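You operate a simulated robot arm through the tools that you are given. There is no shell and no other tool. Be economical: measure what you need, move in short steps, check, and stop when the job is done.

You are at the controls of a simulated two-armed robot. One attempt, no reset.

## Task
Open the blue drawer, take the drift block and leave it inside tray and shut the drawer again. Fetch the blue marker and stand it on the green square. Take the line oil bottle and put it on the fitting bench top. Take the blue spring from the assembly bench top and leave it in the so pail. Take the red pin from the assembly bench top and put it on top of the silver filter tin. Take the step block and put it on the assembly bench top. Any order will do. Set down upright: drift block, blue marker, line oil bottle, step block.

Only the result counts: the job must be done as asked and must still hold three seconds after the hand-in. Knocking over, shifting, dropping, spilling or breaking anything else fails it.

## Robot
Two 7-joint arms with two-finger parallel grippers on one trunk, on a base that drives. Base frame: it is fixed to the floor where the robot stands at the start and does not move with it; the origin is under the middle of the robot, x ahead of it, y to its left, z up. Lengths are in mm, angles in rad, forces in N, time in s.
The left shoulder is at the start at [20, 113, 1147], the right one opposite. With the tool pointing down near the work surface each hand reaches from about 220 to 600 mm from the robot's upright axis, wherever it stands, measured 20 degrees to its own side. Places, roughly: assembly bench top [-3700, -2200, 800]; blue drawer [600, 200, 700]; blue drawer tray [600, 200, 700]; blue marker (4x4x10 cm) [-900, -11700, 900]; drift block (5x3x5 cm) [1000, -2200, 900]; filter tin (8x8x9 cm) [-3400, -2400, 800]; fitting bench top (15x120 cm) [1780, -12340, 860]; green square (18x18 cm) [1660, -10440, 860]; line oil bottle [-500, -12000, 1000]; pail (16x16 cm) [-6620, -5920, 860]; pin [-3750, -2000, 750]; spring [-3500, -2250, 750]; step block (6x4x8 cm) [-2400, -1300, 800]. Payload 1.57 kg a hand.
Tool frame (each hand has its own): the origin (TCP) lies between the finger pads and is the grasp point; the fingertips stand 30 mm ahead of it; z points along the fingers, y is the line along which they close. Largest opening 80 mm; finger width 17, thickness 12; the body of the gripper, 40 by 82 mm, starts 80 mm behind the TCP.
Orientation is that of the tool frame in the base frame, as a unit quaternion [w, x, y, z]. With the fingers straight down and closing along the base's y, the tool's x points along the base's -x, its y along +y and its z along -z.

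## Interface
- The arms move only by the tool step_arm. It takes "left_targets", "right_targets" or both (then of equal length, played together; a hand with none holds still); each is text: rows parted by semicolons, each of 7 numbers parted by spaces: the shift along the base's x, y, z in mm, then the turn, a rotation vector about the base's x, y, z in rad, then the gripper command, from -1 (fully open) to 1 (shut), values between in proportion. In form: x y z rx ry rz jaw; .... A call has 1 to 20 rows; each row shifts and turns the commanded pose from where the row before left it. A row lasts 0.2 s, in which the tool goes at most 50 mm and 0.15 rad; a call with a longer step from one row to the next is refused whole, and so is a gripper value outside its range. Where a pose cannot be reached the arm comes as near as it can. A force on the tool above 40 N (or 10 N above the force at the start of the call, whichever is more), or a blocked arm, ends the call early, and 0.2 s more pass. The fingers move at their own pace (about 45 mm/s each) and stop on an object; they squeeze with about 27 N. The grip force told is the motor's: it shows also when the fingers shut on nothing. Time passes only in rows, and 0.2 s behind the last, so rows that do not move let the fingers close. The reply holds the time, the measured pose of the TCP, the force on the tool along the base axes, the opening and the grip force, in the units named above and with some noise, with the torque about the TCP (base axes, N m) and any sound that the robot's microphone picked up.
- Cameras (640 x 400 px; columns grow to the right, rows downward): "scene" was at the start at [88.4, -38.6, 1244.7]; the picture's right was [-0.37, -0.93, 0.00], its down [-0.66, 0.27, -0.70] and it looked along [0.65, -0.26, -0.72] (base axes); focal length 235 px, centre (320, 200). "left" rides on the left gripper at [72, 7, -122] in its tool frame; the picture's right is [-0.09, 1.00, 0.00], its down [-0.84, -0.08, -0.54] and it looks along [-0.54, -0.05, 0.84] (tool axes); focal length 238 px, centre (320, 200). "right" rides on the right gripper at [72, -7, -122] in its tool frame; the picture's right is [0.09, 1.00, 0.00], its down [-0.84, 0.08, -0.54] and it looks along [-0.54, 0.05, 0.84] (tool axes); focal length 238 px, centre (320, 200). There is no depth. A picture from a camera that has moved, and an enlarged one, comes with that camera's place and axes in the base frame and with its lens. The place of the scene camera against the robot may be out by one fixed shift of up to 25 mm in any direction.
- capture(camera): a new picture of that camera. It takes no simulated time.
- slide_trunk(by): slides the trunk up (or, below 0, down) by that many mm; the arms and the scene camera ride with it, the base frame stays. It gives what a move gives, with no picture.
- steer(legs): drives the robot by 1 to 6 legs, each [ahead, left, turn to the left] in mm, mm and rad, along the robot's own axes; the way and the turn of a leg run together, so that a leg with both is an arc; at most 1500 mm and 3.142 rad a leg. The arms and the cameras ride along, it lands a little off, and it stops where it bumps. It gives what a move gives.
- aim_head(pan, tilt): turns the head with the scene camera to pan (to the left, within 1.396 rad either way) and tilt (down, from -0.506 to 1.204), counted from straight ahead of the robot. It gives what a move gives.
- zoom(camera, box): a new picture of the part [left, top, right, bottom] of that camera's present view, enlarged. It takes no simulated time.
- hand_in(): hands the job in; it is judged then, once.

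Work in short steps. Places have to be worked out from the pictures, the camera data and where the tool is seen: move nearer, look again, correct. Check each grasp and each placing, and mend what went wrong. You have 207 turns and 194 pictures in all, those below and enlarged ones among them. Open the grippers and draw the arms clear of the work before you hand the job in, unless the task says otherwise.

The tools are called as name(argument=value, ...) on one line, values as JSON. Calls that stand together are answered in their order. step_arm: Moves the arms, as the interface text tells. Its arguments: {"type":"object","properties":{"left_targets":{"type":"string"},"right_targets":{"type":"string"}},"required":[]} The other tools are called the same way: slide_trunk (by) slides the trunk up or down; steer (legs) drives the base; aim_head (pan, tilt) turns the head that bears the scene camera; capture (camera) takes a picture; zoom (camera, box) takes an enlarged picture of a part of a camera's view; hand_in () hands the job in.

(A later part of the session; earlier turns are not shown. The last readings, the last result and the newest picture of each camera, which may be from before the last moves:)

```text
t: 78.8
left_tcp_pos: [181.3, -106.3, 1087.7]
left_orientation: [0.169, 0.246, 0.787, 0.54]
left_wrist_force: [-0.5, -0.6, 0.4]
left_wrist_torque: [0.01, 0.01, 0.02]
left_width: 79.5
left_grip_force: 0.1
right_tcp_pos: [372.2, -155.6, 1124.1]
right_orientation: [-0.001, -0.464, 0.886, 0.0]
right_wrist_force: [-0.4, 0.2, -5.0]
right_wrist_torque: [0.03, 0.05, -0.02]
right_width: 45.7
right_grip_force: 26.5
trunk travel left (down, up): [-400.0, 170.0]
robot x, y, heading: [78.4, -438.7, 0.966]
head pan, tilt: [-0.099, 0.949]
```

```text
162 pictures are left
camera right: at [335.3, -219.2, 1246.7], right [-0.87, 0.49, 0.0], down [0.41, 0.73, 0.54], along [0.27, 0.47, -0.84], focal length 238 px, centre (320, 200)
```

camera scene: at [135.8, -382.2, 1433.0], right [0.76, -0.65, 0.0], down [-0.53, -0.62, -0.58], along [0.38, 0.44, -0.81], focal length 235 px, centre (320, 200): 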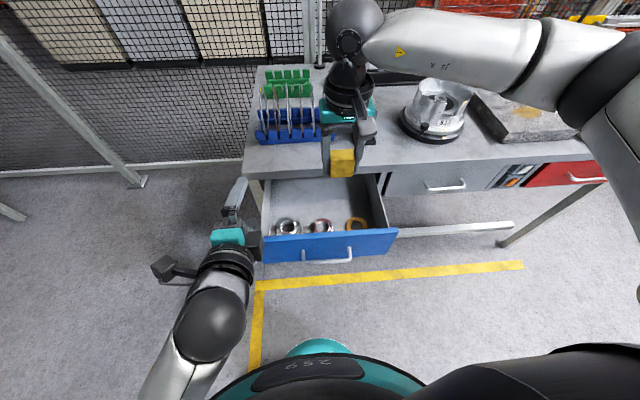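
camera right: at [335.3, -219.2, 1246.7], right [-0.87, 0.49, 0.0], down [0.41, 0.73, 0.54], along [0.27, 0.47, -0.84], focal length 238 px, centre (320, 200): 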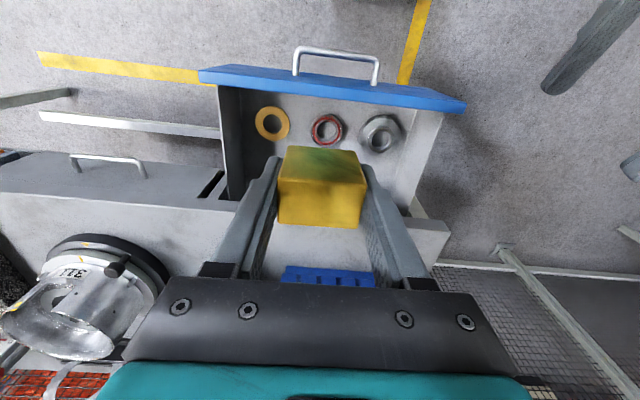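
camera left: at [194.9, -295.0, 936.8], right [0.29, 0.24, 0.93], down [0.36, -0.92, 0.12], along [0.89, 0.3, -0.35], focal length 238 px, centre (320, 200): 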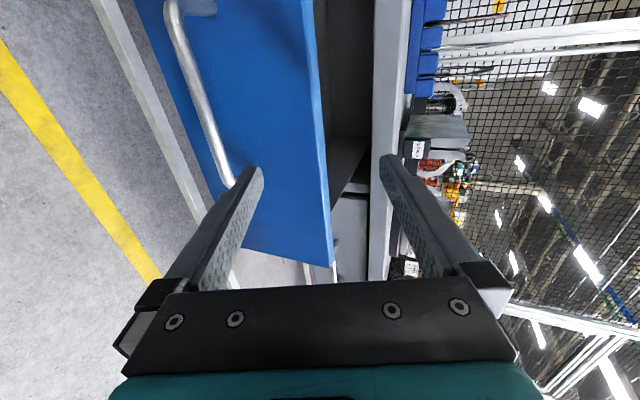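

The row of rings sits near the drawer front, with free floor behind it. I lower the trunk 150 and bring the block over (436,-25).

slide_trunk(by=-150)

step_arm(right_targets="16 32 0 0 0 0 1;16 32 0 0 0 0 1;16 32 0 0 0 0 1;16 33 0 0 0 0 1;0 0 -30 0 0 0 1;0 0 -30 0 0 0 1;0 0 -20 0 0 0 1;0 0 0 0 0 0 1")

capture(camera="right")

capture(camera="scene")

```text
t: 80.6
left_tcp_pos: [181.1, -106.8, 937.4]
left_orientation: [0.169, 0.246, 0.788, 0.539]
left_wrist_force: [0.2, 1.1, 0.7]
left_wrist_torque: [0.0, 0.04, 0.03]
left_width: 80.1
left_grip_force: 0.2
right_tcp_pos: [371.8, -155.5, 974.4]
right_orientation: [0.0, -0.464, 0.886, 0.001]
right_wrist_force: [-0.4, -0.7, -6.5]
right_wrist_torque: [0.02, 0.0, -0.02]
right_width: 45.7
right_grip_force: 27.0
trunk travel left (down, up): [-250.0, 320.0]
robot x, y, heading: [80.8, -437.9, 0.962]
head pan, tilt: [-0.099, 0.949]
```

```text
t: 82.4
left_tcp_pos: [182.6, -108.4, 936.8]
left_orientation: [0.168, 0.245, 0.788, 0.539]
left_wrist_force: [0.5, -0.1, -0.5]
left_wrist_torque: [0.01, 0.0, 0.03]
left_width: 80.1
left_grip_force: 0.0
right_tcp_pos: [433.9, -26.0, 894.2]
right_orientation: [-0.001, -0.464, 0.886, -0.001]
right_wrist_force: [-0.6, -0.8, -5.9]
right_wrist_torque: [0.01, 0.01, -0.01]
right_width: 45.8
right_grip_force: 27.4
trunk travel left (down, up): [-250.0, 320.0]
robot x, y, heading: [80.7, -439.7, 0.963]
head pan, tilt: [-0.099, 0.949]
```

```text
161 pictures are left
camera right: at [399.5, -89.9, 1016.8], right [-0.87, 0.49, 0.0], down [0.41, 0.73, 0.54], along [0.27, 0.47, -0.84], focal length 238 px, centre (320, 200)
```

right: 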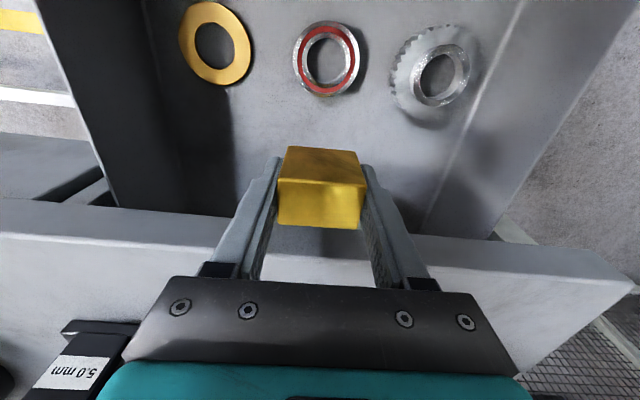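

```text
160 pictures are left
camera scene: at [135.8, -382.2, 1283.0], right [0.76, -0.65, 0.0], down [-0.53, -0.62, -0.58], along [0.38, 0.44, -0.81], focal length 235 px, centre (320, 200)
```

scene: 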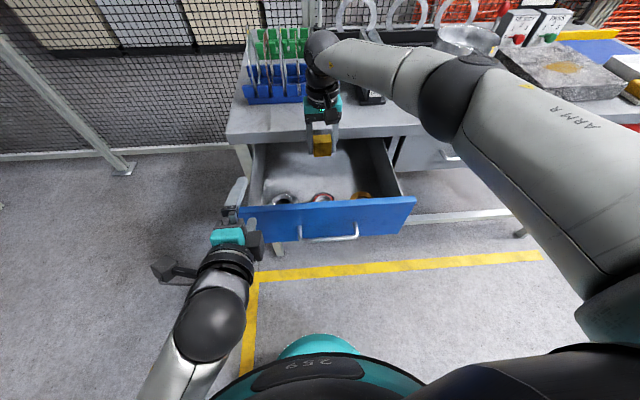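

The gripper clears the rings by about 11 mm and the bench edge by about 55 mm. I descend, first quickly and then gently.

step_arm(right_targets="3 4 -25 0 0 0 1;0 0 -25 0 0 0 1;0 0 -25 0 0 0 1;0 0 -19 0 0 0 1;0 0 0 0 0 0 1")

capture(camera="right")

zoom(camera="scene", box=[220, 90, 420, 215])

```text
t: 83.6
left_tcp_pos: [181.2, -107.6, 938.0]
left_orientation: [0.168, 0.245, 0.788, 0.539]
left_wrist_force: [-0.1, 0.0, 0.7]
left_wrist_torque: [0.0, -0.01, -0.02]
left_width: 80.0
left_grip_force: 0.1
right_tcp_pos: [433.6, -31.0, 801.3]
right_orientation: [0.0, -0.464, 0.886, 0.0]
right_wrist_force: [-0.4, 0.1, -5.7]
right_wrist_torque: [0.03, -0.05, -0.04]
right_width: 45.9
right_grip_force: 27.3
right hand out of reach, approached as far as the arm can: row 3, 4
trunk travel left (down, up): [-250.0, 320.0]
robot x, y, heading: [75.8, -437.5, 0.968]
head pan, tilt: [-0.099, 0.949]
```

```text
159 pictures are left
camera right: at [397.1, -95.4, 923.3], right [-0.87, 0.49, 0.0], down [0.41, 0.73, 0.54], along [0.27, 0.47, -0.84], focal length 238 px, centre (320, 200)
```

right: 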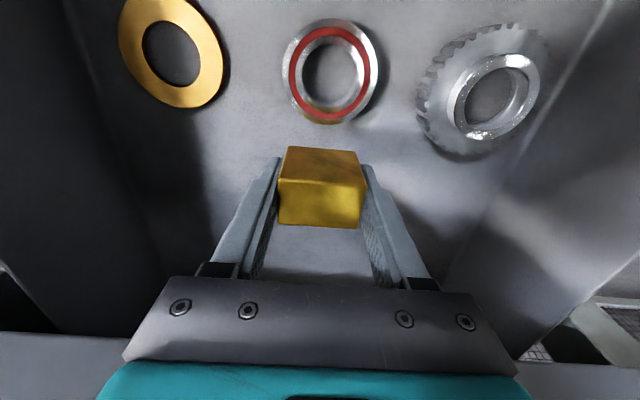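

```text
3.20 times, centred on (320, 152) of scene
camera zoom: at [135.8, -382.2, 1283.0], right [0.76, -0.65, 0.0], down [-0.53, -0.62, -0.58], along [0.38, 0.44, -0.81], focal length 751 px, centre (320, 352)
```

zoom: 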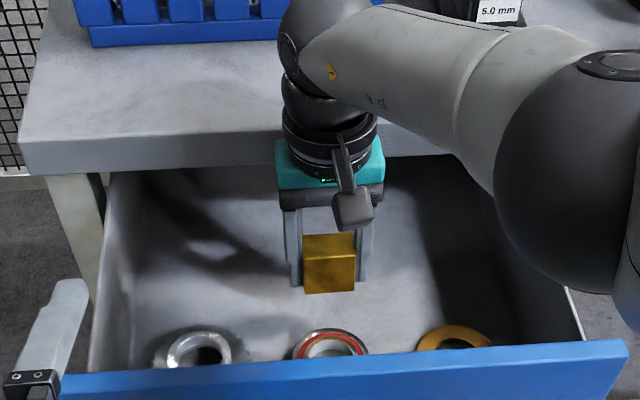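

The arm is at the edge of its reach, and the drawer floor is near z 700. I lower the trunk 50 mm.

slide_trunk(by=-50)

capture(camera="right")

```text
t: 84.5
left_tcp_pos: [181.6, -107.0, 886.3]
left_orientation: [0.168, 0.246, 0.788, 0.539]
left_wrist_force: [-0.2, 1.1, 1.1]
left_wrist_torque: [0.01, -0.02, 0.04]
left_width: 80.0
left_grip_force: 0.1
right_tcp_pos: [433.5, -31.1, 751.5]
right_orientation: [-0.001, -0.464, 0.886, -0.001]
right_wrist_force: [-0.6, -0.2, -5.8]
right_wrist_torque: [0.01, 0.02, 0.0]
right_width: 45.9
right_grip_force: 27.1
trunk travel left (down, up): [-200.0, 370.0]
robot x, y, heading: [81.0, -441.4, 0.963]
head pan, tilt: [-0.099, 0.949]
```

```text
157 pictures are left
camera right: at [397.1, -95.4, 873.6], right [-0.87, 0.49, 0.0], down [0.41, 0.73, 0.54], along [0.27, 0.47, -0.84], focal length 238 px, centre (320, 200)
```

right: 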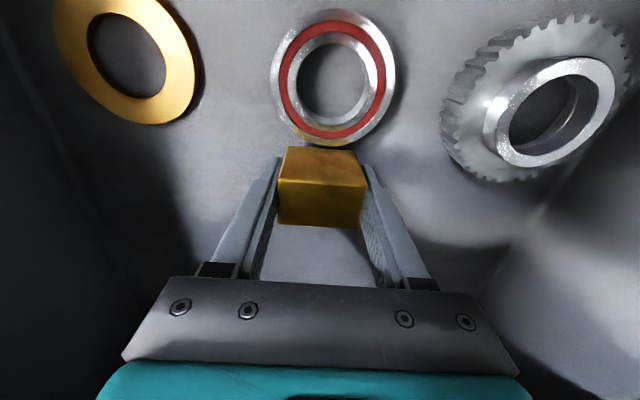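

The red ring's edge is about 13 mm behind the TCP line, so I shift 14 mm deeper before lowering.

step_arm(right_targets="4 6 0 0 0 0 1;4 6 0 0 0 0 1;0 0 0 0 0 0 1")

capture(camera="right")

```text
t: 85.3
left_tcp_pos: [180.8, -107.7, 886.1]
left_orientation: [0.169, 0.246, 0.787, 0.54]
left_wrist_force: [0.3, 0.4, 0.3]
left_wrist_torque: [0.0, 0.01, 0.01]
left_width: 79.9
left_grip_force: 0.2
right_tcp_pos: [434.5, -31.3, 750.9]
right_orientation: [-0.001, -0.464, 0.886, -0.001]
right_wrist_force: [-0.1, 0.5, -5.1]
right_wrist_torque: [0.02, 0.03, 0.0]
right_width: 46.2
right_grip_force: 27.0
right hand out of reach, approached as far as the arm can: row 1, 2
trunk travel left (down, up): [-200.0, 370.0]
robot x, y, heading: [79.3, -437.2, 0.963]
head pan, tilt: [-0.099, 0.949]
```

```text
156 pictures are left
camera right: at [398.8, -95.5, 873.7], right [-0.87, 0.49, 0.0], down [0.41, 0.73, 0.54], along [0.27, 0.47, -0.84], focal length 238 px, centre (320, 200)
```

right: 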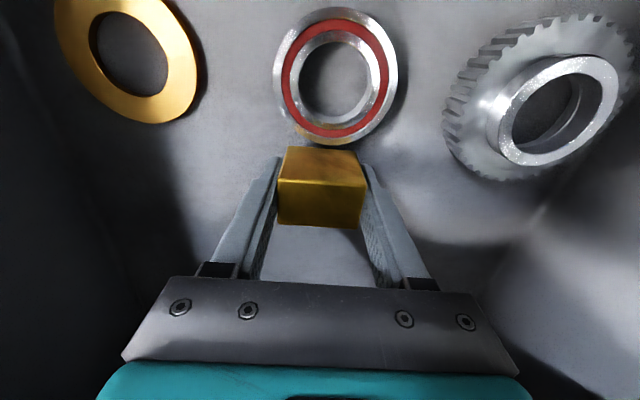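

The arm won't go further, so I move the base 16 mm ahead instead.

steer(legs=[[16, 0, 0]])

capture(camera="right")

```text
t: 86.2
left_tcp_pos: [191.1, -94.2, 887.8]
left_orientation: [0.169, 0.246, 0.787, 0.54]
left_wrist_force: [-0.1, -0.6, -0.2]
left_wrist_torque: [-0.02, 0.0, 0.01]
left_width: 80.0
left_grip_force: 0.1
right_tcp_pos: [441.3, -21.1, 748.1]
right_orientation: [-0.007, -0.462, 0.887, -0.004]
right_wrist_force: [-0.2, 0.0, -5.8]
right_wrist_torque: [-0.02, 0.0, -0.01]
right_width: 45.5
right_grip_force: 26.8
trunk travel left (down, up): [-200.0, 370.0]
robot x, y, heading: [87.3, -422.8, 0.963]
head pan, tilt: [-0.099, 0.949]
stopped in leg 1: the force on the tool passed its limit at 63 N (the readings are from after the stop); the commanded pose is now the measured one
```

```text
155 pictures are left
camera right: at [406.4, -83.5, 873.2], right [-0.87, 0.49, 0.0], down [0.42, 0.74, 0.53], along [0.26, 0.46, -0.85], focal length 238 px, centre (320, 200)
```

right: 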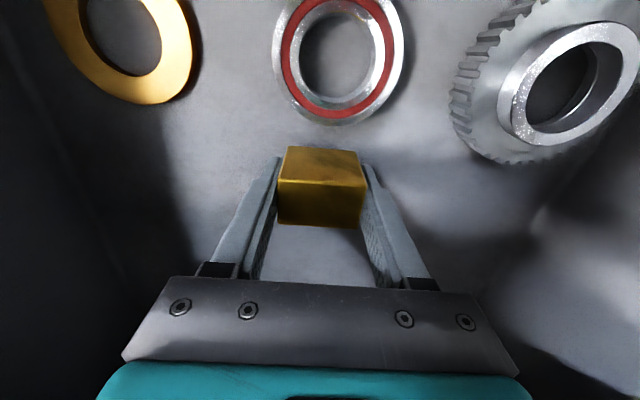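

The wrist touched the bench edge (63 N), so I look at the clearance before lowering further.

zoom(camera="scene", box=[250, 60, 390, 148])

```text
4.55 times, centred on (320, 104) of scene
camera zoom: at [145.0, -369.0, 1232.9], right [0.76, -0.65, 0.0], down [-0.53, -0.62, -0.58], along [0.38, 0.44, -0.81], focal length 1066 px, centre (320, 636)
```

zoom: 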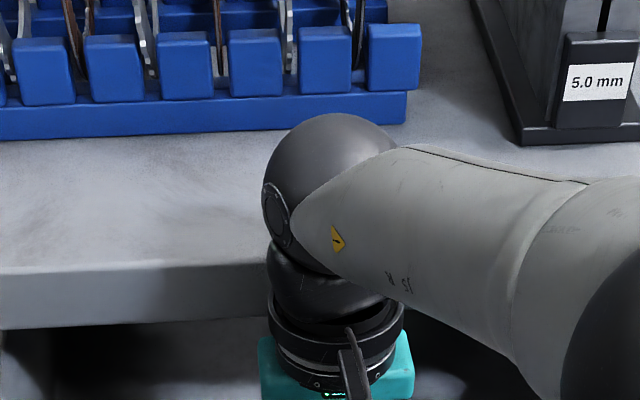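

The wrist joint is right at the bench edge. I lift a little and tilt the tool 0.22 rad so the wrist leans back, then go slightly deeper and down.

step_arm(right_targets="-1 -2 10 0 0 0 1;0 0 5 0.1 -0.07 0 1;0 0 5 0.09 -0.063 0 1;2 4 0 0 0 0 1;2 4 -10 0 0 0 1;0 0 -10 0 0 0 1;0 0 0 0 0 0 1")

capture(camera="right")

capture(camera="scene")

```text
t: 87.8
left_tcp_pos: [190.4, -93.2, 887.7]
left_orientation: [0.168, 0.245, 0.787, 0.54]
left_wrist_force: [-0.7, -0.8, 0.9]
left_wrist_torque: [-0.04, 0.0, -0.02]
left_width: 80.3
left_grip_force: 0.0
right_tcp_pos: [445.2, -14.2, 750.2]
right_orientation: [0.098, -0.46, 0.881, 0.05]
right_wrist_force: [-0.4, -0.6, -5.0]
right_wrist_torque: [-0.02, 0.0, 0.04]
right_width: 45.8
right_grip_force: 27.4
trunk travel left (down, up): [-200.0, 370.0]
robot x, y, heading: [89.3, -424.3, 0.96]
head pan, tilt: [-0.099, 0.949]
```

```text
153 pictures are left
camera right: at [394.4, -98.0, 854.2], right [-0.87, 0.5, -0.02], down [0.34, 0.62, 0.71], along [0.37, 0.61, -0.7], focal length 238 px, centre (320, 200)
```

right: 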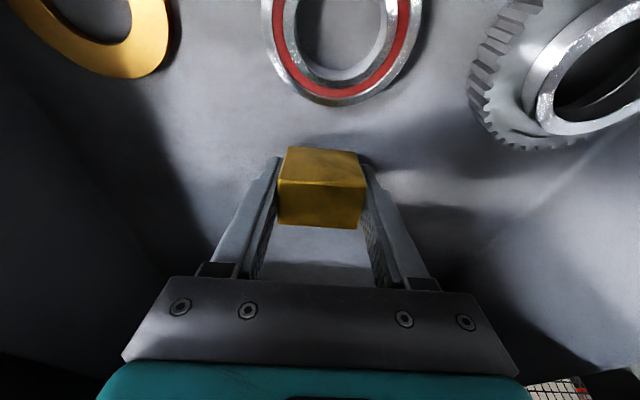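

```text
152 pictures are left
camera scene: at [145.0, -369.0, 1233.0], right [0.76, -0.65, 0.0], down [-0.53, -0.62, -0.58], along [0.38, 0.44, -0.81], focal length 235 px, centre (320, 200)
```

scene: 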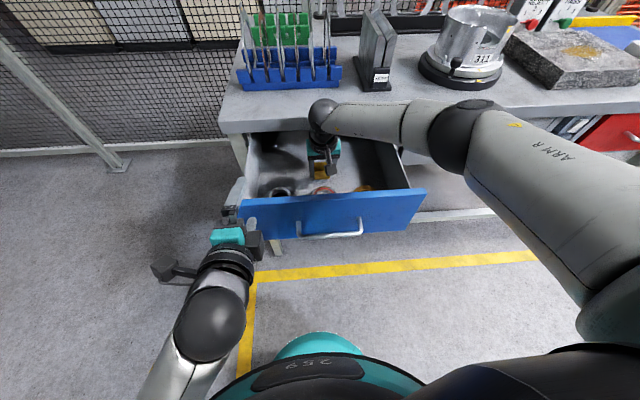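

There is clear space around the block now. I lower gently toward the floor.

step_arm(right_targets="0 0 -6 0 0 0 1;0 0 -6 0 0 0 1;0 0 -5 0 0 0 1;0 0 0 0 0 0 1")

zoom(camera="scene", box=[230, 120, 430, 245])

```text
t: 88.8
left_tcp_pos: [190.5, -95.9, 887.6]
left_orientation: [0.168, 0.245, 0.787, 0.541]
left_wrist_force: [-0.3, -0.4, 0.2]
left_wrist_torque: [-0.05, -0.01, -0.03]
left_width: 80.1
left_grip_force: 0.1
right_tcp_pos: [446.8, -12.9, 736.8]
right_orientation: [0.101, -0.458, 0.882, 0.053]
right_wrist_force: [2.2, -1.1, 24.4]
right_wrist_torque: [-0.15, 0.08, -0.02]
right_width: 46.0
right_grip_force: 27.0
trunk travel left (down, up): [-200.0, 370.0]
robot x, y, heading: [89.6, -421.4, 0.96]
head pan, tilt: [-0.099, 0.949]
```

```text
3.20 times, centred on (330, 182) of scene
camera zoom: at [143.8, -370.7, 1233.4], right [0.76, -0.65, 0.0], down [-0.53, -0.62, -0.58], along [0.38, 0.44, -0.81], focal length 751 px, centre (288, 256)
```

zoom: 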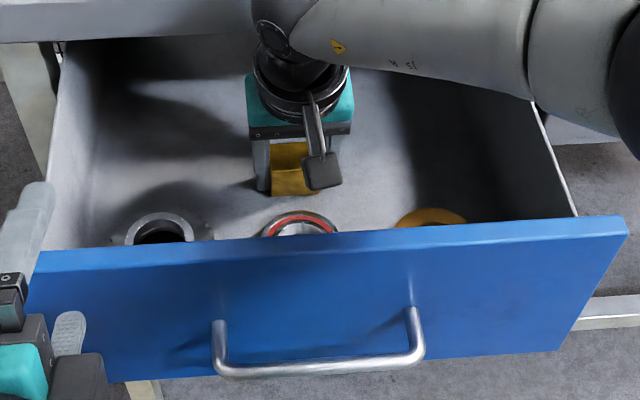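

It touched the floor at z 737. I ease up 3 mm, partly straighten the block, then open so it settles upright.

step_arm(right_targets="0 0 3 0 0 0 1;0 0 0 -0.08 0.056 0 1;0 0 -2 0 0 0 1;0 0 0 0 0 0 1")

capture(camera="right")

```text
t: 89.8
left_tcp_pos: [188.6, -94.7, 888.3]
left_orientation: [0.169, 0.245, 0.786, 0.541]
left_wrist_force: [0.1, 0.1, -1.0]
left_wrist_torque: [0.02, -0.01, -0.01]
left_width: 79.8
left_grip_force: 0.0
right_tcp_pos: [444.7, -14.3, 736.3]
right_orientation: [0.057, -0.461, 0.885, 0.028]
right_wrist_force: [2.0, -1.8, 21.6]
right_wrist_torque: [0.05, 0.32, -0.25]
right_width: 45.8
right_grip_force: 27.3
trunk travel left (down, up): [-200.0, 370.0]
robot x, y, heading: [90.2, -420.9, 0.968]
head pan, tilt: [-0.099, 0.949]
```

```text
150 pictures are left
camera right: at [399.9, -90.1, 849.4], right [-0.87, 0.5, -0.01], down [0.37, 0.67, 0.64], along [0.33, 0.55, -0.77], focal length 238 px, centre (320, 200)
```

right: 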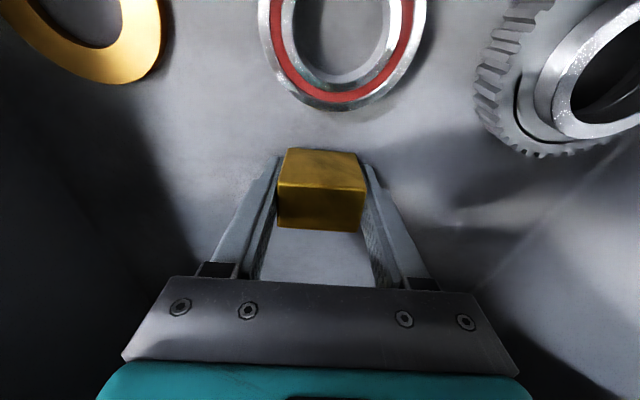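

The tilt is now about 0.12 rad with floor contact, so I open and rise along the tool's tilt.

step_arm(right_targets="0 0 0 0 0 0 -0.5;0 0 0 0 0 0 -0.7;0 0 0 0 0 0 -0.7;0 0 0 0 0 0 -0.7;-1 -2 15 0 0 0 -0.7;-1 -2 25 0 0 0 -0.7;-1 -2 25 0 0 0 -0.7;-2 -3 30 0 0 0 -0.7")

capture(camera="right")

```text
t: 91.6
left_tcp_pos: [190.5, -94.3, 886.9]
left_orientation: [0.168, 0.245, 0.787, 0.54]
left_wrist_force: [-0.5, -0.4, 0.1]
left_wrist_torque: [0.01, -0.01, 0.02]
left_width: 80.0
left_grip_force: 0.0
right_tcp_pos: [441.3, -23.9, 831.0]
right_orientation: [0.055, -0.462, 0.885, 0.027]
right_wrist_force: [0.1, 0.3, 0.2]
right_wrist_torque: [-0.02, -0.02, 0.0]
right_width: 68.1
right_grip_force: 0.0
trunk travel left (down, up): [-200.0, 370.0]
robot x, y, heading: [86.5, -425.9, 0.969]
head pan, tilt: [-0.099, 0.949]
```

```text
149 pictures are left
camera right: at [396.6, -100.3, 942.8], right [-0.87, 0.5, -0.01], down [0.37, 0.67, 0.64], along [0.33, 0.55, -0.77], focal length 238 px, centre (320, 200)
```

right: 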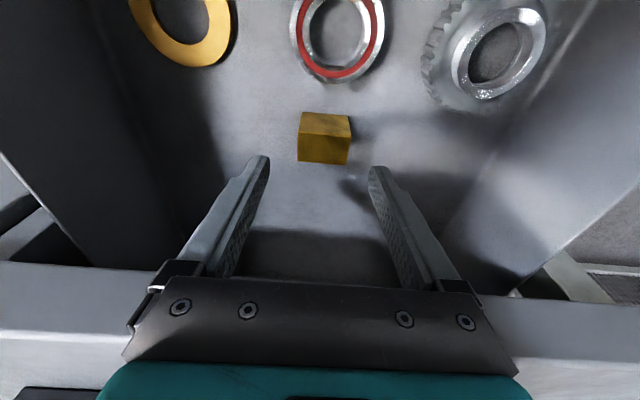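

The drift block stands upright in the drawer. I lift and straighten the right hand, close the left fingers, and back the base away.

step_arm(right_targets="0 0 40 0 0 0 -0.7;0 0 40 0 0 0 -0.7;0 0 40 -0.096 0.067 0 -0.7;-10 -15 30 0 0 0 -0.7;-15 -25 20 0 0 0 -0.7;-15 -25 0 0 0 0 -0.7", left_targets="0 0 0 0 0 0 0;0 0 0 0 0 0 0;0 0 0 0 0 0 0;0 0 0 0 0 0 0;0 0 0 0 0 0 0;0 0 0 0 0 0 0")

steer(legs=[[-140, 0, 0], [0, -190, -0.02]])

step_arm(left_targets="0 0 -20 0 0 0 -1;0 0 -20 0 0 0 -1;0 0 -20 0 0 0 -1;0 0 -20 0 0 0 -1;0 0 -20 0 0 0 -1;0 0 -10 0 0 0 -1;0 0 0 0 0 0 -1")

capture(camera="left")

```text
t: 93.0
left_tcp_pos: [190.4, -93.8, 887.7]
left_orientation: [0.169, 0.245, 0.788, 0.54]
left_wrist_force: [0.0, -0.4, 0.1]
left_wrist_torque: [0.02, -0.02, -0.01]
left_width: 39.9
left_grip_force: 0.1
right_tcp_pos: [400.4, -88.3, 1000.5]
right_orientation: [0.003, -0.461, 0.887, 0.0]
right_wrist_force: [0.7, 0.8, 0.3]
right_wrist_torque: [-0.01, 0.03, -0.03]
right_width: 68.0
right_grip_force: 0.1
trunk travel left (down, up): [-200.0, 370.0]
robot x, y, heading: [87.4, -421.8, 0.961]
head pan, tilt: [-0.099, 0.949]
```

```text
t: 95.5
left_tcp_pos: [276.3, -322.6, 887.5]
left_orientation: [0.174, 0.255, 0.784, 0.538]
left_wrist_force: [1.1, 0.0, 0.6]
left_wrist_torque: [-0.01, 0.01, 0.01]
left_width: 40.0
left_grip_force: 0.2
right_tcp_pos: [485.6, -322.4, 1000.3]
right_orientation: [0.002, -0.451, 0.892, 0.001]
right_wrist_force: [-0.1, -0.7, -0.7]
right_wrist_torque: [0.01, 0.01, -0.01]
right_width: 68.0
right_grip_force: 0.0
trunk travel left (down, up): [-200.0, 370.0]
robot x, y, heading: [164.3, -655.4, 0.938]
head pan, tilt: [-0.099, 0.949]
```

```text
t: 97.1
left_tcp_pos: [275.1, -324.5, 776.9]
left_orientation: [0.175, 0.255, 0.784, 0.539]
left_wrist_force: [-0.6, 0.0, -0.1]
left_wrist_torque: [0.0, 0.01, 0.0]
left_width: 80.3
left_grip_force: 0.1
right_tcp_pos: [486.3, -321.0, 1000.6]
right_orientation: [0.003, -0.452, 0.892, 0.0]
right_wrist_force: [0.8, 0.8, -0.2]
right_wrist_torque: [0.01, 0.01, 0.0]
right_width: 68.1
right_grip_force: 0.0
trunk travel left (down, up): [-200.0, 370.0]
robot x, y, heading: [166.2, -651.7, 0.94]
head pan, tilt: [-0.099, 0.949]
```

```text
148 pictures are left
camera left: at [151.7, -372.5, 826.0], right [0.29, 0.24, 0.93], down [0.36, -0.92, 0.12], along [0.89, 0.3, -0.35], focal length 238 px, centre (320, 200)
```

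left: 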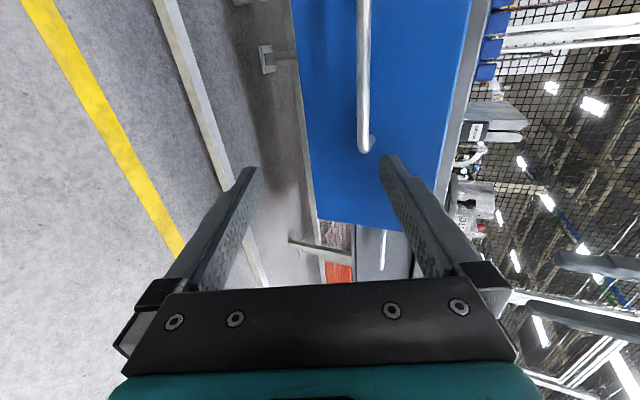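

The handle is where I predicted, at about (315,-197,777). I move across, advance and grip it.

step_arm(left_targets="-17 12 0 0 0 0 -1;-16.5 11.7 0 0 0 0 -1;17 24.5 0 0 0 0 -1;17 24.5 0 0 0 0 -1;17 24.5 0 0 0 0 -1;14 20 0 0 0 0 -1;0 0 0 0 0 0 1;0 0 0 0 0 0 1;0 0 0 0 0 0 1;0 0 0 0 0 0 1;0 0 0 0 0 0 1")

capture(camera="left")

```text
t: 99.5
left_tcp_pos: [307.3, -204.9, 777.5]
left_orientation: [0.175, 0.255, 0.784, 0.538]
left_wrist_force: [0.4, 1.5, 1.6]
left_wrist_torque: [-0.05, -0.13, 0.03]
left_width: 12.1
left_grip_force: 22.5
right_tcp_pos: [485.0, -322.3, 1001.2]
right_orientation: [0.003, -0.451, 0.892, 0.0]
right_wrist_force: [-0.4, 0.4, -0.7]
right_wrist_torque: [0.02, 0.0, 0.01]
right_width: 68.1
right_grip_force: 0.2
trunk travel left (down, up): [-200.0, 370.0]
robot x, y, heading: [165.0, -655.8, 0.944]
head pan, tilt: [-0.099, 0.949]
```

```text
147 pictures are left
camera left: at [183.8, -253.5, 827.6], right [0.28, 0.23, 0.93], down [0.36, -0.92, 0.12], along [0.89, 0.3, -0.35], focal length 238 px, centre (320, 200)
```

left: 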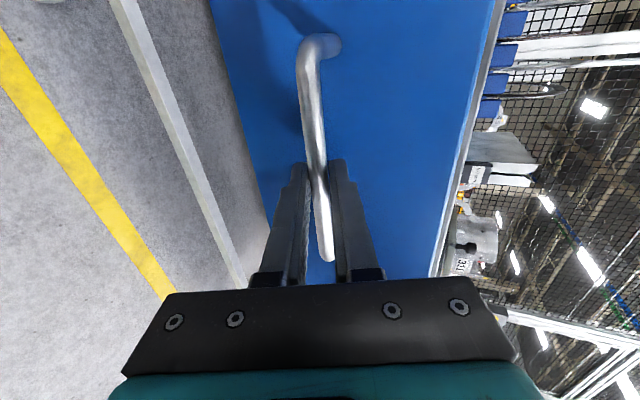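

The handle is gripped. I push the drawer in slowly so the block stays standing.

step_arm(left_targets="2.9 4.1 0 0 0 0 1;5.8 8.2 0 0 0 0 1;6.9 9.8 0 0 0 0 1;6.9 9.8 0 0 0 0 1;6.9 9.8 0 0 0 0 1;6.9 9.8 0 0 0 0 1;6.9 9.8 0 0 0 0 1;6.9 9.8 0 0 0 0 1;6.9 9.8 0 0 0 0 1;6.9 9.8 0 0 0 0 1;6.9 9.8 0 0 0 0 1;5.8 8.2 0 0 0 0 1;2.9 4.1 0 0 0 0 1;0 0 0 0 0 0 1")

capture(camera="scene")

```text
t: 102.5
left_tcp_pos: [387.9, -94.7, 778.3]
left_orientation: [0.175, 0.256, 0.783, 0.539]
left_wrist_force: [5.1, -4.1, 6.7]
left_wrist_torque: [-0.1, -0.26, -0.23]
left_width: 11.7
left_grip_force: 29.4
right_tcp_pos: [485.0, -322.2, 1000.6]
right_orientation: [0.002, -0.452, 0.892, 0.001]
right_wrist_force: [-0.9, -0.4, -0.7]
right_wrist_torque: [0.01, 0.02, -0.02]
right_width: 67.8
right_grip_force: 0.0
trunk travel left (down, up): [-200.0, 370.0]
robot x, y, heading: [166.3, -649.8, 0.936]
head pan, tilt: [-0.099, 0.949]
```

```text
146 pictures are left
camera scene: at [223.8, -598.2, 1233.0], right [0.75, -0.67, 0.0], down [-0.54, -0.61, -0.58], along [0.39, 0.43, -0.81], focal length 235 px, centre (320, 200)
```

scene: 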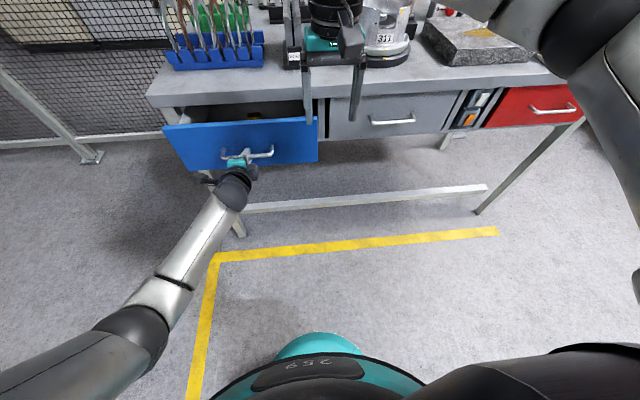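

About 110 mm remains, so I keep pushing at the same pace.

step_arm(left_targets="2.9 4.1 0 0 0 0 1;5.8 8.2 0 0 0 0 1;6.9 9.8 0 0 0 0 1;6.9 9.8 0 0 0 0 1;6.9 9.8 0 0 0 0 1;6.9 9.8 0 0 0 0 1;6.9 9.8 0 0 0 0 1;6.9 9.8 0 0 0 0 1;5.8 8.2 0 0 0 0 1;3 4.2 0 0 0 0 1;3 4.2 0 0 0 0 1;3 4.2 0 0 0 0 1;3 4.2 0 0 0 0 1;0 0 0 0 0 0 1")

capture(camera="left")

capture(camera="scene")

```text
t: 105.5
left_tcp_pos: [452.0, -3.4, 778.1]
left_orientation: [0.172, 0.255, 0.785, 0.537]
left_wrist_force: [11.2, -27.1, -7.2]
left_wrist_torque: [-0.37, -0.32, -0.16]
left_width: 11.8
left_grip_force: 28.8
left hand out of reach, approached as far as the arm can: row 12, 13
right_tcp_pos: [487.2, -323.1, 1000.1]
right_orientation: [0.002, -0.451, 0.892, 0.0]
right_wrist_force: [0.3, -0.6, 0.5]
right_wrist_torque: [-0.02, 0.0, 0.03]
right_width: 68.1
right_grip_force: 0.1
trunk travel left (down, up): [-200.0, 370.0]
robot x, y, heading: [164.5, -651.8, 0.939]
head pan, tilt: [-0.099, 0.949]
```

```text
145 pictures are left
camera left: at [326.6, -52.3, 828.0], right [0.29, 0.24, 0.93], down [0.37, -0.92, 0.12], along [0.88, 0.3, -0.35], focal length 238 px, centre (320, 200)
```

left: 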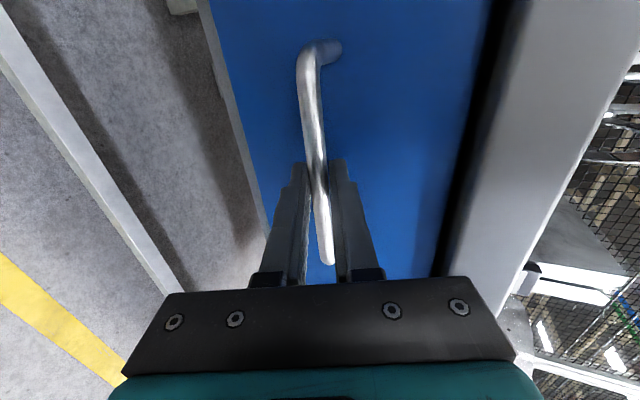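

```text
144 pictures are left
camera scene: at [224.7, -599.3, 1232.9], right [0.75, -0.67, 0.0], down [-0.54, -0.61, -0.58], along [0.39, 0.44, -0.81], focal length 235 px, centre (320, 200)
```

scene: 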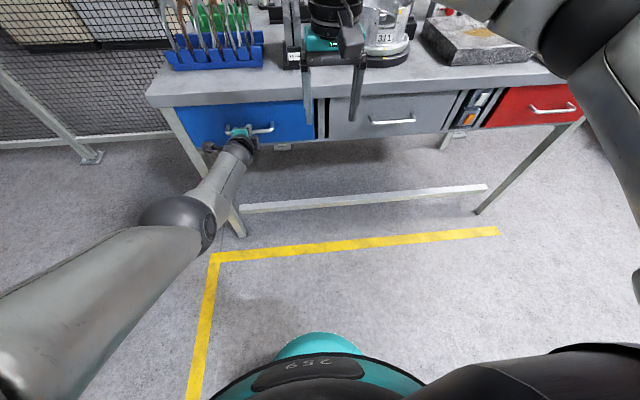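

The TCP's distance along the drawer's travel matches the closed position at the first grasp (258 mm), so the drawer is shut. I release and withdraw straight back.

step_arm(left_targets="0 0 0 0 0 0 -0.5;0 0 0 0 0 0 -1;0 0 0 0 0 0 -1;0 0 0 0 0 0 -1;-12 -17 0 0 0 0 -1;-17 -24 0 0 0 0 -1;-17 -24 0 0 0 0 -1;-17 -24 0 0 0 0 -1")

capture(camera="scene")

```text
t: 107.3
left_tcp_pos: [385.8, -86.2, 781.1]
left_orientation: [0.175, 0.254, 0.784, 0.538]
left_wrist_force: [0.4, 0.1, 1.1]
left_wrist_torque: [-0.01, -0.02, 0.0]
left_width: 79.9
left_grip_force: 0.1
right_tcp_pos: [485.7, -320.7, 1001.2]
right_orientation: [0.003, -0.452, 0.892, 0.001]
right_wrist_force: [-0.3, -1.0, -0.2]
right_wrist_torque: [-0.03, -0.02, -0.02]
right_width: 67.8
right_grip_force: 0.1
trunk travel left (down, up): [-200.0, 370.0]
robot x, y, heading: [166.7, -649.4, 0.944]
head pan, tilt: [-0.099, 0.949]
```

```text
143 pictures are left
camera scene: at [223.4, -597.5, 1233.0], right [0.75, -0.67, 0.0], down [-0.54, -0.61, -0.58], along [0.39, 0.43, -0.81], focal length 235 px, centre (320, 200)
```

scene: 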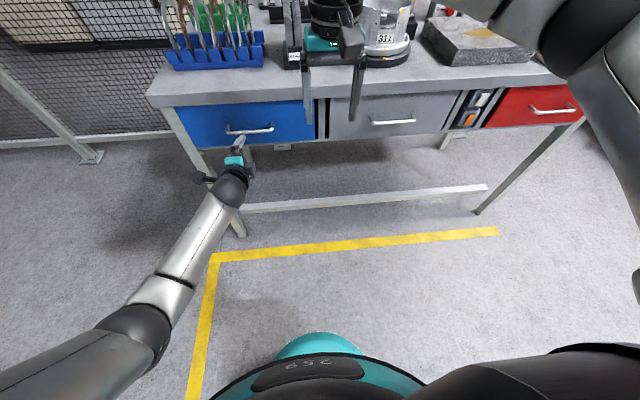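

The drawer is closed. I bring the left hand back to pointing down and raise it.

step_arm(left_targets="-6 -8 30 -0.1213 0.0882 0 -1;-6 -8 30 -0.1213 0.0882 0 -1;-6 -8 30 -0.1213 0.0882 0 -1;0 0 30 -0.1213 0.0882 0 -1;0 0 30 -0.1213 0.0882 0 -1;0 0 30 -0.1213 0.0882 0 -1;0 0 30 -0.1213 0.0882 0 -1;0 0 20 -0.1213 0.0882 0 -1;0 0 0 0 0 0.143 -1;0 0 0 0 0 0.143 -1;0 0 0 0 0 0.143 -1;0 0 0 0 0 0.143 -1;0 0 0 0 0 0.143 -1;0 0 0 0 0 0.143 -1;0 0 0 0 0 0.143 -1;0 0 0 0 0 0.143 -1;0 0 0 0 0 0.143 -1;0 0 0 0 0 0.143 -1;0 0 0 0 0 0.141 -1")

steer(legs=[[-250, 0, 0], [0, 0, 1.1], [0, 0, 1.1]])

aim_head(pan=0.2, tilt=0.25)

capture(camera="scene")

```text
t: 111.3
left_tcp_pos: [364.2, -109.9, 1010.8]
left_orientation: [0.0, -0.455, 0.891, 0.002]
left_wrist_force: [0.4, -0.1, -0.6]
left_wrist_torque: [-0.01, 0.0, -0.02]
left_width: 79.9
left_grip_force: 0.0
right_tcp_pos: [485.0, -321.7, 999.7]
right_orientation: [0.003, -0.452, 0.892, 0.001]
right_wrist_force: [-0.1, -0.9, -0.1]
right_wrist_torque: [0.01, 0.06, -0.01]
right_width: 67.8
right_grip_force: 0.1
trunk travel left (down, up): [-200.0, 370.0]
robot x, y, heading: [165.3, -651.4, 0.94]
head pan, tilt: [-0.099, 0.949]
```

```text
t: 118.7
left_tcp_pos: [-537.4, -1006.9, 1009.8]
left_orientation: [0.001, 1.0, -0.002, 0.0]
left_wrist_force: [-0.1, 1.0, 1.0]
left_wrist_torque: [0.01, -0.01, -0.05]
left_width: 79.9
left_grip_force: 0.1
right_tcp_pos: [-434.9, -786.8, 1000.3]
right_orientation: [0.0, 1.0, -0.006, -0.003]
right_wrist_force: [-0.6, -0.2, 0.4]
right_wrist_torque: [0.01, 0.01, -0.05]
right_width: 68.2
right_grip_force: 0.1
trunk travel left (down, up): [-200.0, 370.0]
robot x, y, heading: [19.6, -856.7, 3.138]
head pan, tilt: [-0.099, 0.949]
```

```text
t: 119.7
left_tcp_pos: [-537.2, -1005.7, 1009.8]
left_orientation: [0.002, 1.0, -0.002, 0.0]
left_wrist_force: [0.2, 0.0, -0.7]
left_wrist_torque: [-0.03, 0.0, 0.02]
left_width: 80.0
left_grip_force: 0.1
right_tcp_pos: [-434.5, -786.7, 1001.5]
right_orientation: [-0.001, 1.0, -0.005, -0.003]
right_wrist_force: [0.4, 0.7, -0.4]
right_wrist_torque: [-0.01, 0.04, 0.03]
right_width: 68.3
right_grip_force: 0.0
trunk travel left (down, up): [-200.0, 370.0]
robot x, y, heading: [23.5, -852.3, 3.137]
head pan, tilt: [0.201, 0.25]
```

```text
142 pictures are left
camera scene: at [-79.2, -879.8, 1293.5], right [-0.19, 0.98, 0.0], down [0.24, 0.05, -0.97], along [-0.95, -0.19, -0.25], focal length 235 px, centre (320, 200)
```

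scene: 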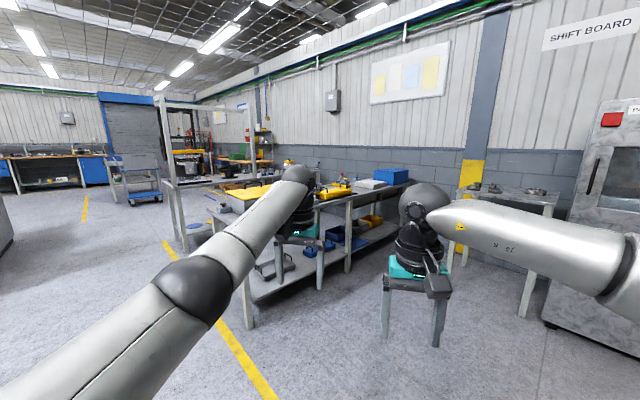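

I zoom on the bench ahead, where the step block should be near pixel (323,193).

zoom(camera="scene", box=[200, 140, 420, 278])

```text
2.90 times, centred on (310, 209) of scene
camera zoom: at [-79.2, -879.8, 1293.5], right [-0.19, 0.98, 0.0], down [0.24, 0.05, -0.97], along [-0.95, -0.19, -0.25], focal length 680 px, centre (349, 174)
```

zoom: 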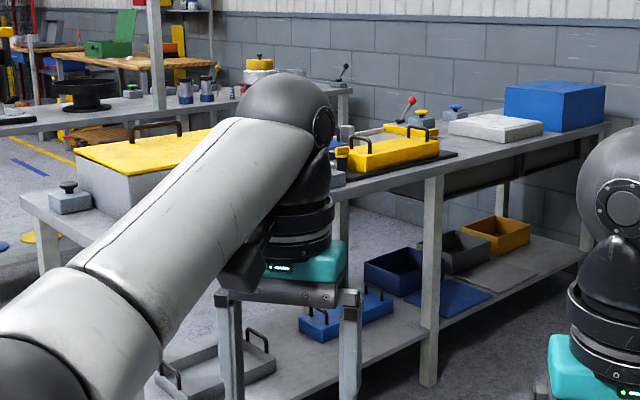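

I drive 1750 mm ahead and turn to face this bench, then look.

steer(legs=[[875, 0, 0], [875, 0, 0], [0, 0, 0.69]])

aim_head(pan=0.0, tilt=0.55)

capture(camera="scene")

```text
t: 130.4
left_tcp_pos: [-2066.9, -1290.5, 1010.8]
left_orientation: [0.002, 0.944, 0.329, 0.0]
left_wrist_force: [-0.4, 0.2, 0.5]
left_wrist_torque: [0.01, 0.0, 0.02]
left_width: 79.8
left_grip_force: 0.1
right_tcp_pos: [-2127.4, -1054.3, 1001.3]
right_orientation: [0.001, 0.945, 0.327, -0.002]
right_wrist_force: [0.5, 1.0, 0.5]
right_wrist_torque: [0.02, -0.01, 0.02]
right_width: 68.0
right_grip_force: 0.0
trunk travel left (down, up): [-200.0, 370.0]
robot x, y, heading: [-1731.3, -825.5, -2.473]
head pan, tilt: [0.201, 0.25]
```

```text
t: 131.2
left_tcp_pos: [-2067.5, -1290.4, 1011.4]
left_orientation: [0.001, 0.944, 0.329, 0.0]
left_wrist_force: [0.8, 0.8, 0.1]
left_wrist_torque: [0.02, -0.02, -0.02]
left_width: 80.1
left_grip_force: 0.1
right_tcp_pos: [-2125.5, -1055.1, 1001.6]
right_orientation: [0.0, 0.945, 0.328, -0.003]
right_wrist_force: [0.4, 0.0, 0.5]
right_wrist_torque: [0.03, 0.01, 0.02]
right_width: 68.0
right_grip_force: 0.1
trunk travel left (down, up): [-200.0, 370.0]
robot x, y, heading: [-1731.7, -822.1, -2.474]
head pan, tilt: [0.0, 0.55]
```

```text
140 pictures are left
camera scene: at [-1805.5, -893.3, 1266.0], right [-0.62, 0.78, 0.0], down [0.41, 0.32, -0.85], along [-0.67, -0.53, -0.52], focal length 235 px, centre (320, 200)
```

scene: 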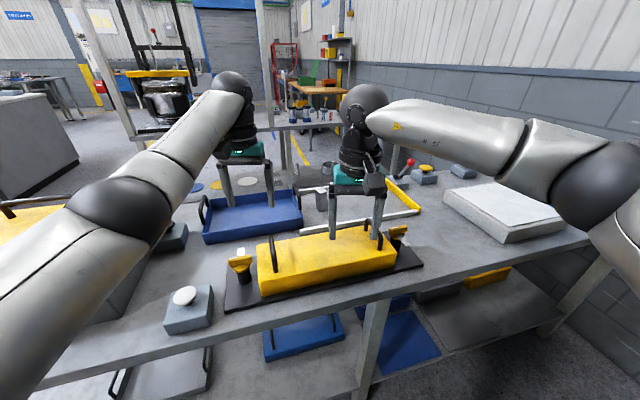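

I zoom around the expected place of the step block, near pixel (334,206).

zoom(camera="scene", box=[180, 130, 440, 292])

```text
2.46 times, centred on (310, 211) of scene
camera zoom: at [-1805.5, -893.3, 1266.0], right [-0.62, 0.78, 0.0], down [0.41, 0.32, -0.85], along [-0.67, -0.53, -0.52], focal length 578 px, centre (345, 173)
```

zoom: 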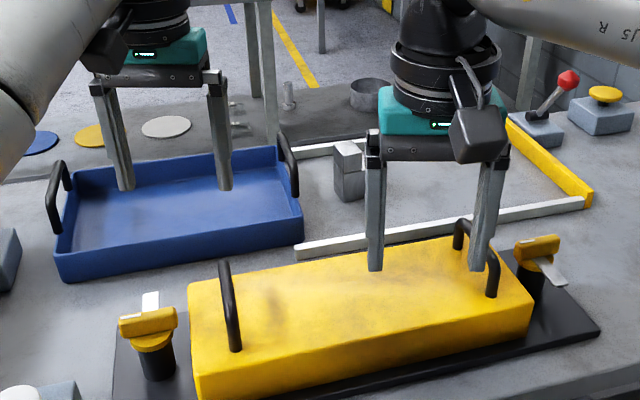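

The step block is the grey stepped one behind the yellow box, deep on this bench. I raise the trunk for a survey from above to choose the side to approach from.

slide_trunk(by=350)

aim_head(pan=0.0, tilt=0.6)

capture(camera="scene")

aim_head(pan=0.0, tilt=0.25)

capture(camera="scene")

```text
t: 134.6
left_tcp_pos: [-2067.9, -1290.5, 1360.3]
left_orientation: [0.002, 0.944, 0.329, 0.001]
left_wrist_force: [0.7, 0.5, -0.5]
left_wrist_torque: [0.02, -0.01, 0.0]
left_width: 79.9
left_grip_force: 0.1
right_tcp_pos: [-2126.2, -1055.1, 1350.7]
right_orientation: [0.0, 0.945, 0.327, -0.003]
right_wrist_force: [-0.6, -0.3, 1.3]
right_wrist_torque: [0.02, 0.01, 0.02]
right_width: 68.2
right_grip_force: 0.1
trunk travel left (down, up): [-550.0, 20.0]
robot x, y, heading: [-1730.1, -826.7, -2.472]
head pan, tilt: [0.0, 0.55]
```

```text
t: 135.3
left_tcp_pos: [-2068.0, -1290.3, 1362.4]
left_orientation: [0.001, 0.944, 0.329, 0.0]
left_wrist_force: [0.0, -0.4, -1.1]
left_wrist_torque: [-0.02, -0.01, 0.01]
left_width: 80.1
left_grip_force: 0.0
right_tcp_pos: [-2127.7, -1054.9, 1350.7]
right_orientation: [0.001, 0.945, 0.327, -0.003]
right_wrist_force: [-0.1, -0.8, 0.5]
right_wrist_torque: [0.0, -0.02, -0.02]
right_width: 68.0
right_grip_force: 0.2
trunk travel left (down, up): [-550.0, 20.0]
robot x, y, heading: [-1730.1, -823.2, -2.473]
head pan, tilt: [0.0, 0.6]
```

```text
138 pictures are left
camera scene: at [-1804.4, -892.4, 1611.4], right [-0.62, 0.78, 0.0], down [0.44, 0.35, -0.83], along [-0.65, -0.51, -0.56], focal length 235 px, centre (320, 200)
```

scene: 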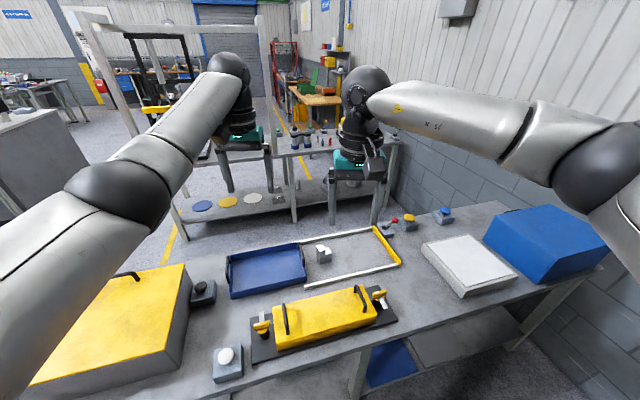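

```text
t: 136.1
left_tcp_pos: [-2067.6, -1289.2, 1361.1]
left_orientation: [0.001, 0.944, 0.329, 0.001]
left_wrist_force: [0.5, -0.6, -0.7]
left_wrist_torque: [0.0, 0.01, 0.04]
left_width: 79.9
left_grip_force: 0.1
right_tcp_pos: [-2126.5, -1055.3, 1350.3]
right_orientation: [-0.001, 0.945, 0.328, -0.003]
right_wrist_force: [-0.6, 0.4, -0.5]
right_wrist_torque: [0.0, 0.03, -0.01]
right_width: 67.8
right_grip_force: 0.1
trunk travel left (down, up): [-550.0, 20.0]
robot x, y, heading: [-1729.9, -819.2, -2.471]
head pan, tilt: [0.0, 0.25]
```

```text
137 pictures are left
camera scene: at [-1808.4, -895.6, 1643.5], right [-0.62, 0.78, 0.0], down [0.19, 0.15, -0.97], along [-0.76, -0.6, -0.25], focal length 235 px, centre (320, 200)
```

scene: 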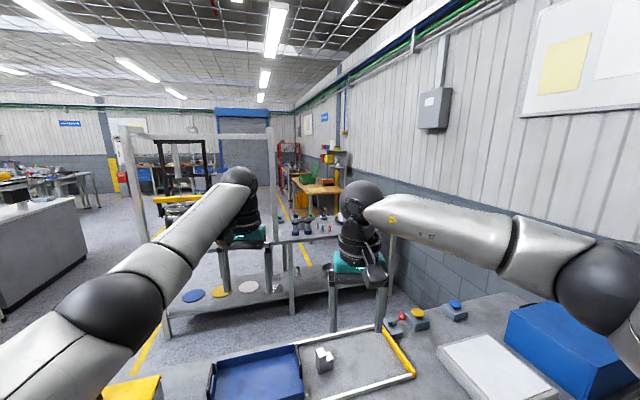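

The bench is clear from above. The block stands about 150 mm from its back edge, and there is a free lane between this bench and the assembly bench. I drive round the bench's left end to the lane entrance and look.

steer(legs=[[0, 0, 1.759], [1269, 0, 0], [0, 0, -1.463], [1204, 0, 0], [0, 0, -1.586]])

aim_head(pan=0.0, tilt=0.5)

capture(camera="scene")

```text
t: 159.8
left_tcp_pos: [-1993.9, -2541.7, 1361.6]
left_orientation: [0.002, 0.966, -0.258, 0.0]
left_wrist_force: [0.1, 0.0, 0.1]
left_wrist_torque: [-0.04, -0.01, -0.02]
left_width: 80.3
left_grip_force: 0.1
right_tcp_pos: [-1796.9, -2400.5, 1351.0]
right_orientation: [-0.002, 0.966, -0.26, -0.003]
right_wrist_force: [-0.2, 0.7, 0.0]
right_wrist_torque: [-0.02, -0.01, -0.01]
right_width: 67.9
right_grip_force: 0.0
trunk travel left (down, up): [-550.0, 20.0]
robot x, y, heading: [-1442.3, -2683.4, 2.624]
head pan, tilt: [0.0, 0.25]
```

```text
t: 160.5
left_tcp_pos: [-1995.1, -2543.4, 1361.2]
left_orientation: [0.001, 0.966, -0.258, 0.0]
left_wrist_force: [-0.8, -0.3, -0.5]
left_wrist_torque: [0.0, -0.01, -0.02]
left_width: 80.1
left_grip_force: 0.0
right_tcp_pos: [-1797.5, -2400.7, 1350.7]
right_orientation: [-0.002, 0.966, -0.26, -0.002]
right_wrist_force: [-0.2, -0.1, -0.8]
right_wrist_torque: [0.0, 0.04, 0.02]
right_width: 68.0
right_grip_force: 0.2
trunk travel left (down, up): [-550.0, 20.0]
robot x, y, heading: [-1435.0, -2682.2, 2.618]
head pan, tilt: [0.0, 0.499]
```

```text
136 pictures are left
camera scene: at [-1519.6, -2640.9, 1620.6], right [0.5, 0.87, 0.0], down [0.41, -0.24, -0.88], along [-0.76, 0.44, -0.48], focal length 235 px, centre (320, 200)
```

scene: 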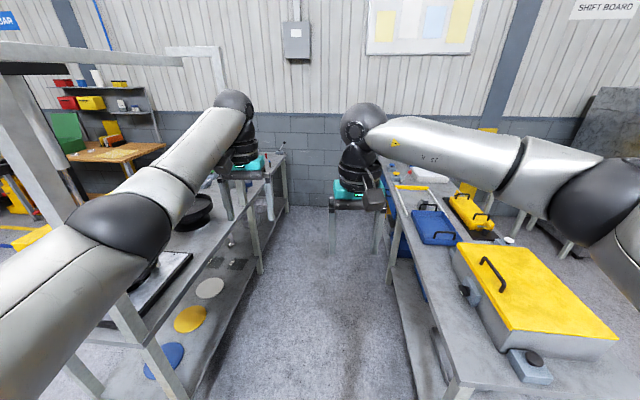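

The lane is about 1 m wide. I drive up it to opposite the block and turn right to face it.

steer(legs=[[0, 0, -0.11], [782, 0, 0], [782, 0, 0], [0, 0, -1.551]])

aim_head(pan=0.0, tilt=0.9)

capture(camera="scene")

```text
t: 172.8
left_tcp_pos: [-2493.0, -1246.2, 1359.9]
left_orientation: [-0.001, -0.461, 0.887, 0.002]
left_wrist_force: [0.0, -0.1, 0.3]
left_wrist_torque: [-0.03, 0.03, -0.01]
left_width: 80.0
left_grip_force: 0.0
right_tcp_pos: [-2370.7, -1456.0, 1350.3]
right_orientation: [0.003, -0.459, 0.888, 0.001]
right_wrist_force: [0.0, 0.0, -0.3]
right_wrist_torque: [-0.02, 0.01, 0.0]
right_width: 68.0
right_grip_force: 0.0
trunk travel left (down, up): [-550.0, 20.0]
robot x, y, heading: [-2682.9, -1789.1, 0.963]
head pan, tilt: [0.0, 0.499]
```

```text
t: 173.6
left_tcp_pos: [-2491.5, -1247.0, 1361.3]
left_orientation: [-0.001, -0.461, 0.888, 0.002]
left_wrist_force: [0.4, 0.2, -0.5]
left_wrist_torque: [-0.03, 0.01, 0.0]
left_width: 80.2
left_grip_force: 0.1
right_tcp_pos: [-2369.4, -1456.6, 1351.4]
right_orientation: [0.002, -0.459, 0.888, 0.001]
right_wrist_force: [0.2, 0.2, -0.3]
right_wrist_torque: [-0.02, -0.05, 0.0]
right_width: 67.9
right_grip_force: 0.0
trunk travel left (down, up): [-550.0, 20.0]
robot x, y, heading: [-2683.8, -1791.0, 0.957]
head pan, tilt: [0.0, 0.901]
```

```text
135 pictures are left
camera scene: at [-2631.0, -1729.2, 1586.7], right [0.82, -0.58, 0.0], down [-0.45, -0.64, -0.62], along [0.36, 0.51, -0.78], focal length 235 px, centre (320, 200)
```

scene: 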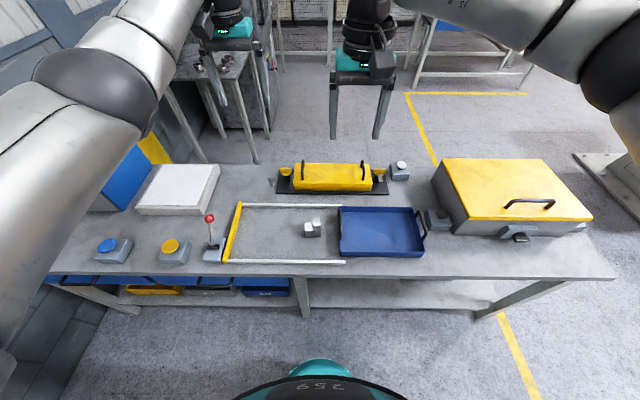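

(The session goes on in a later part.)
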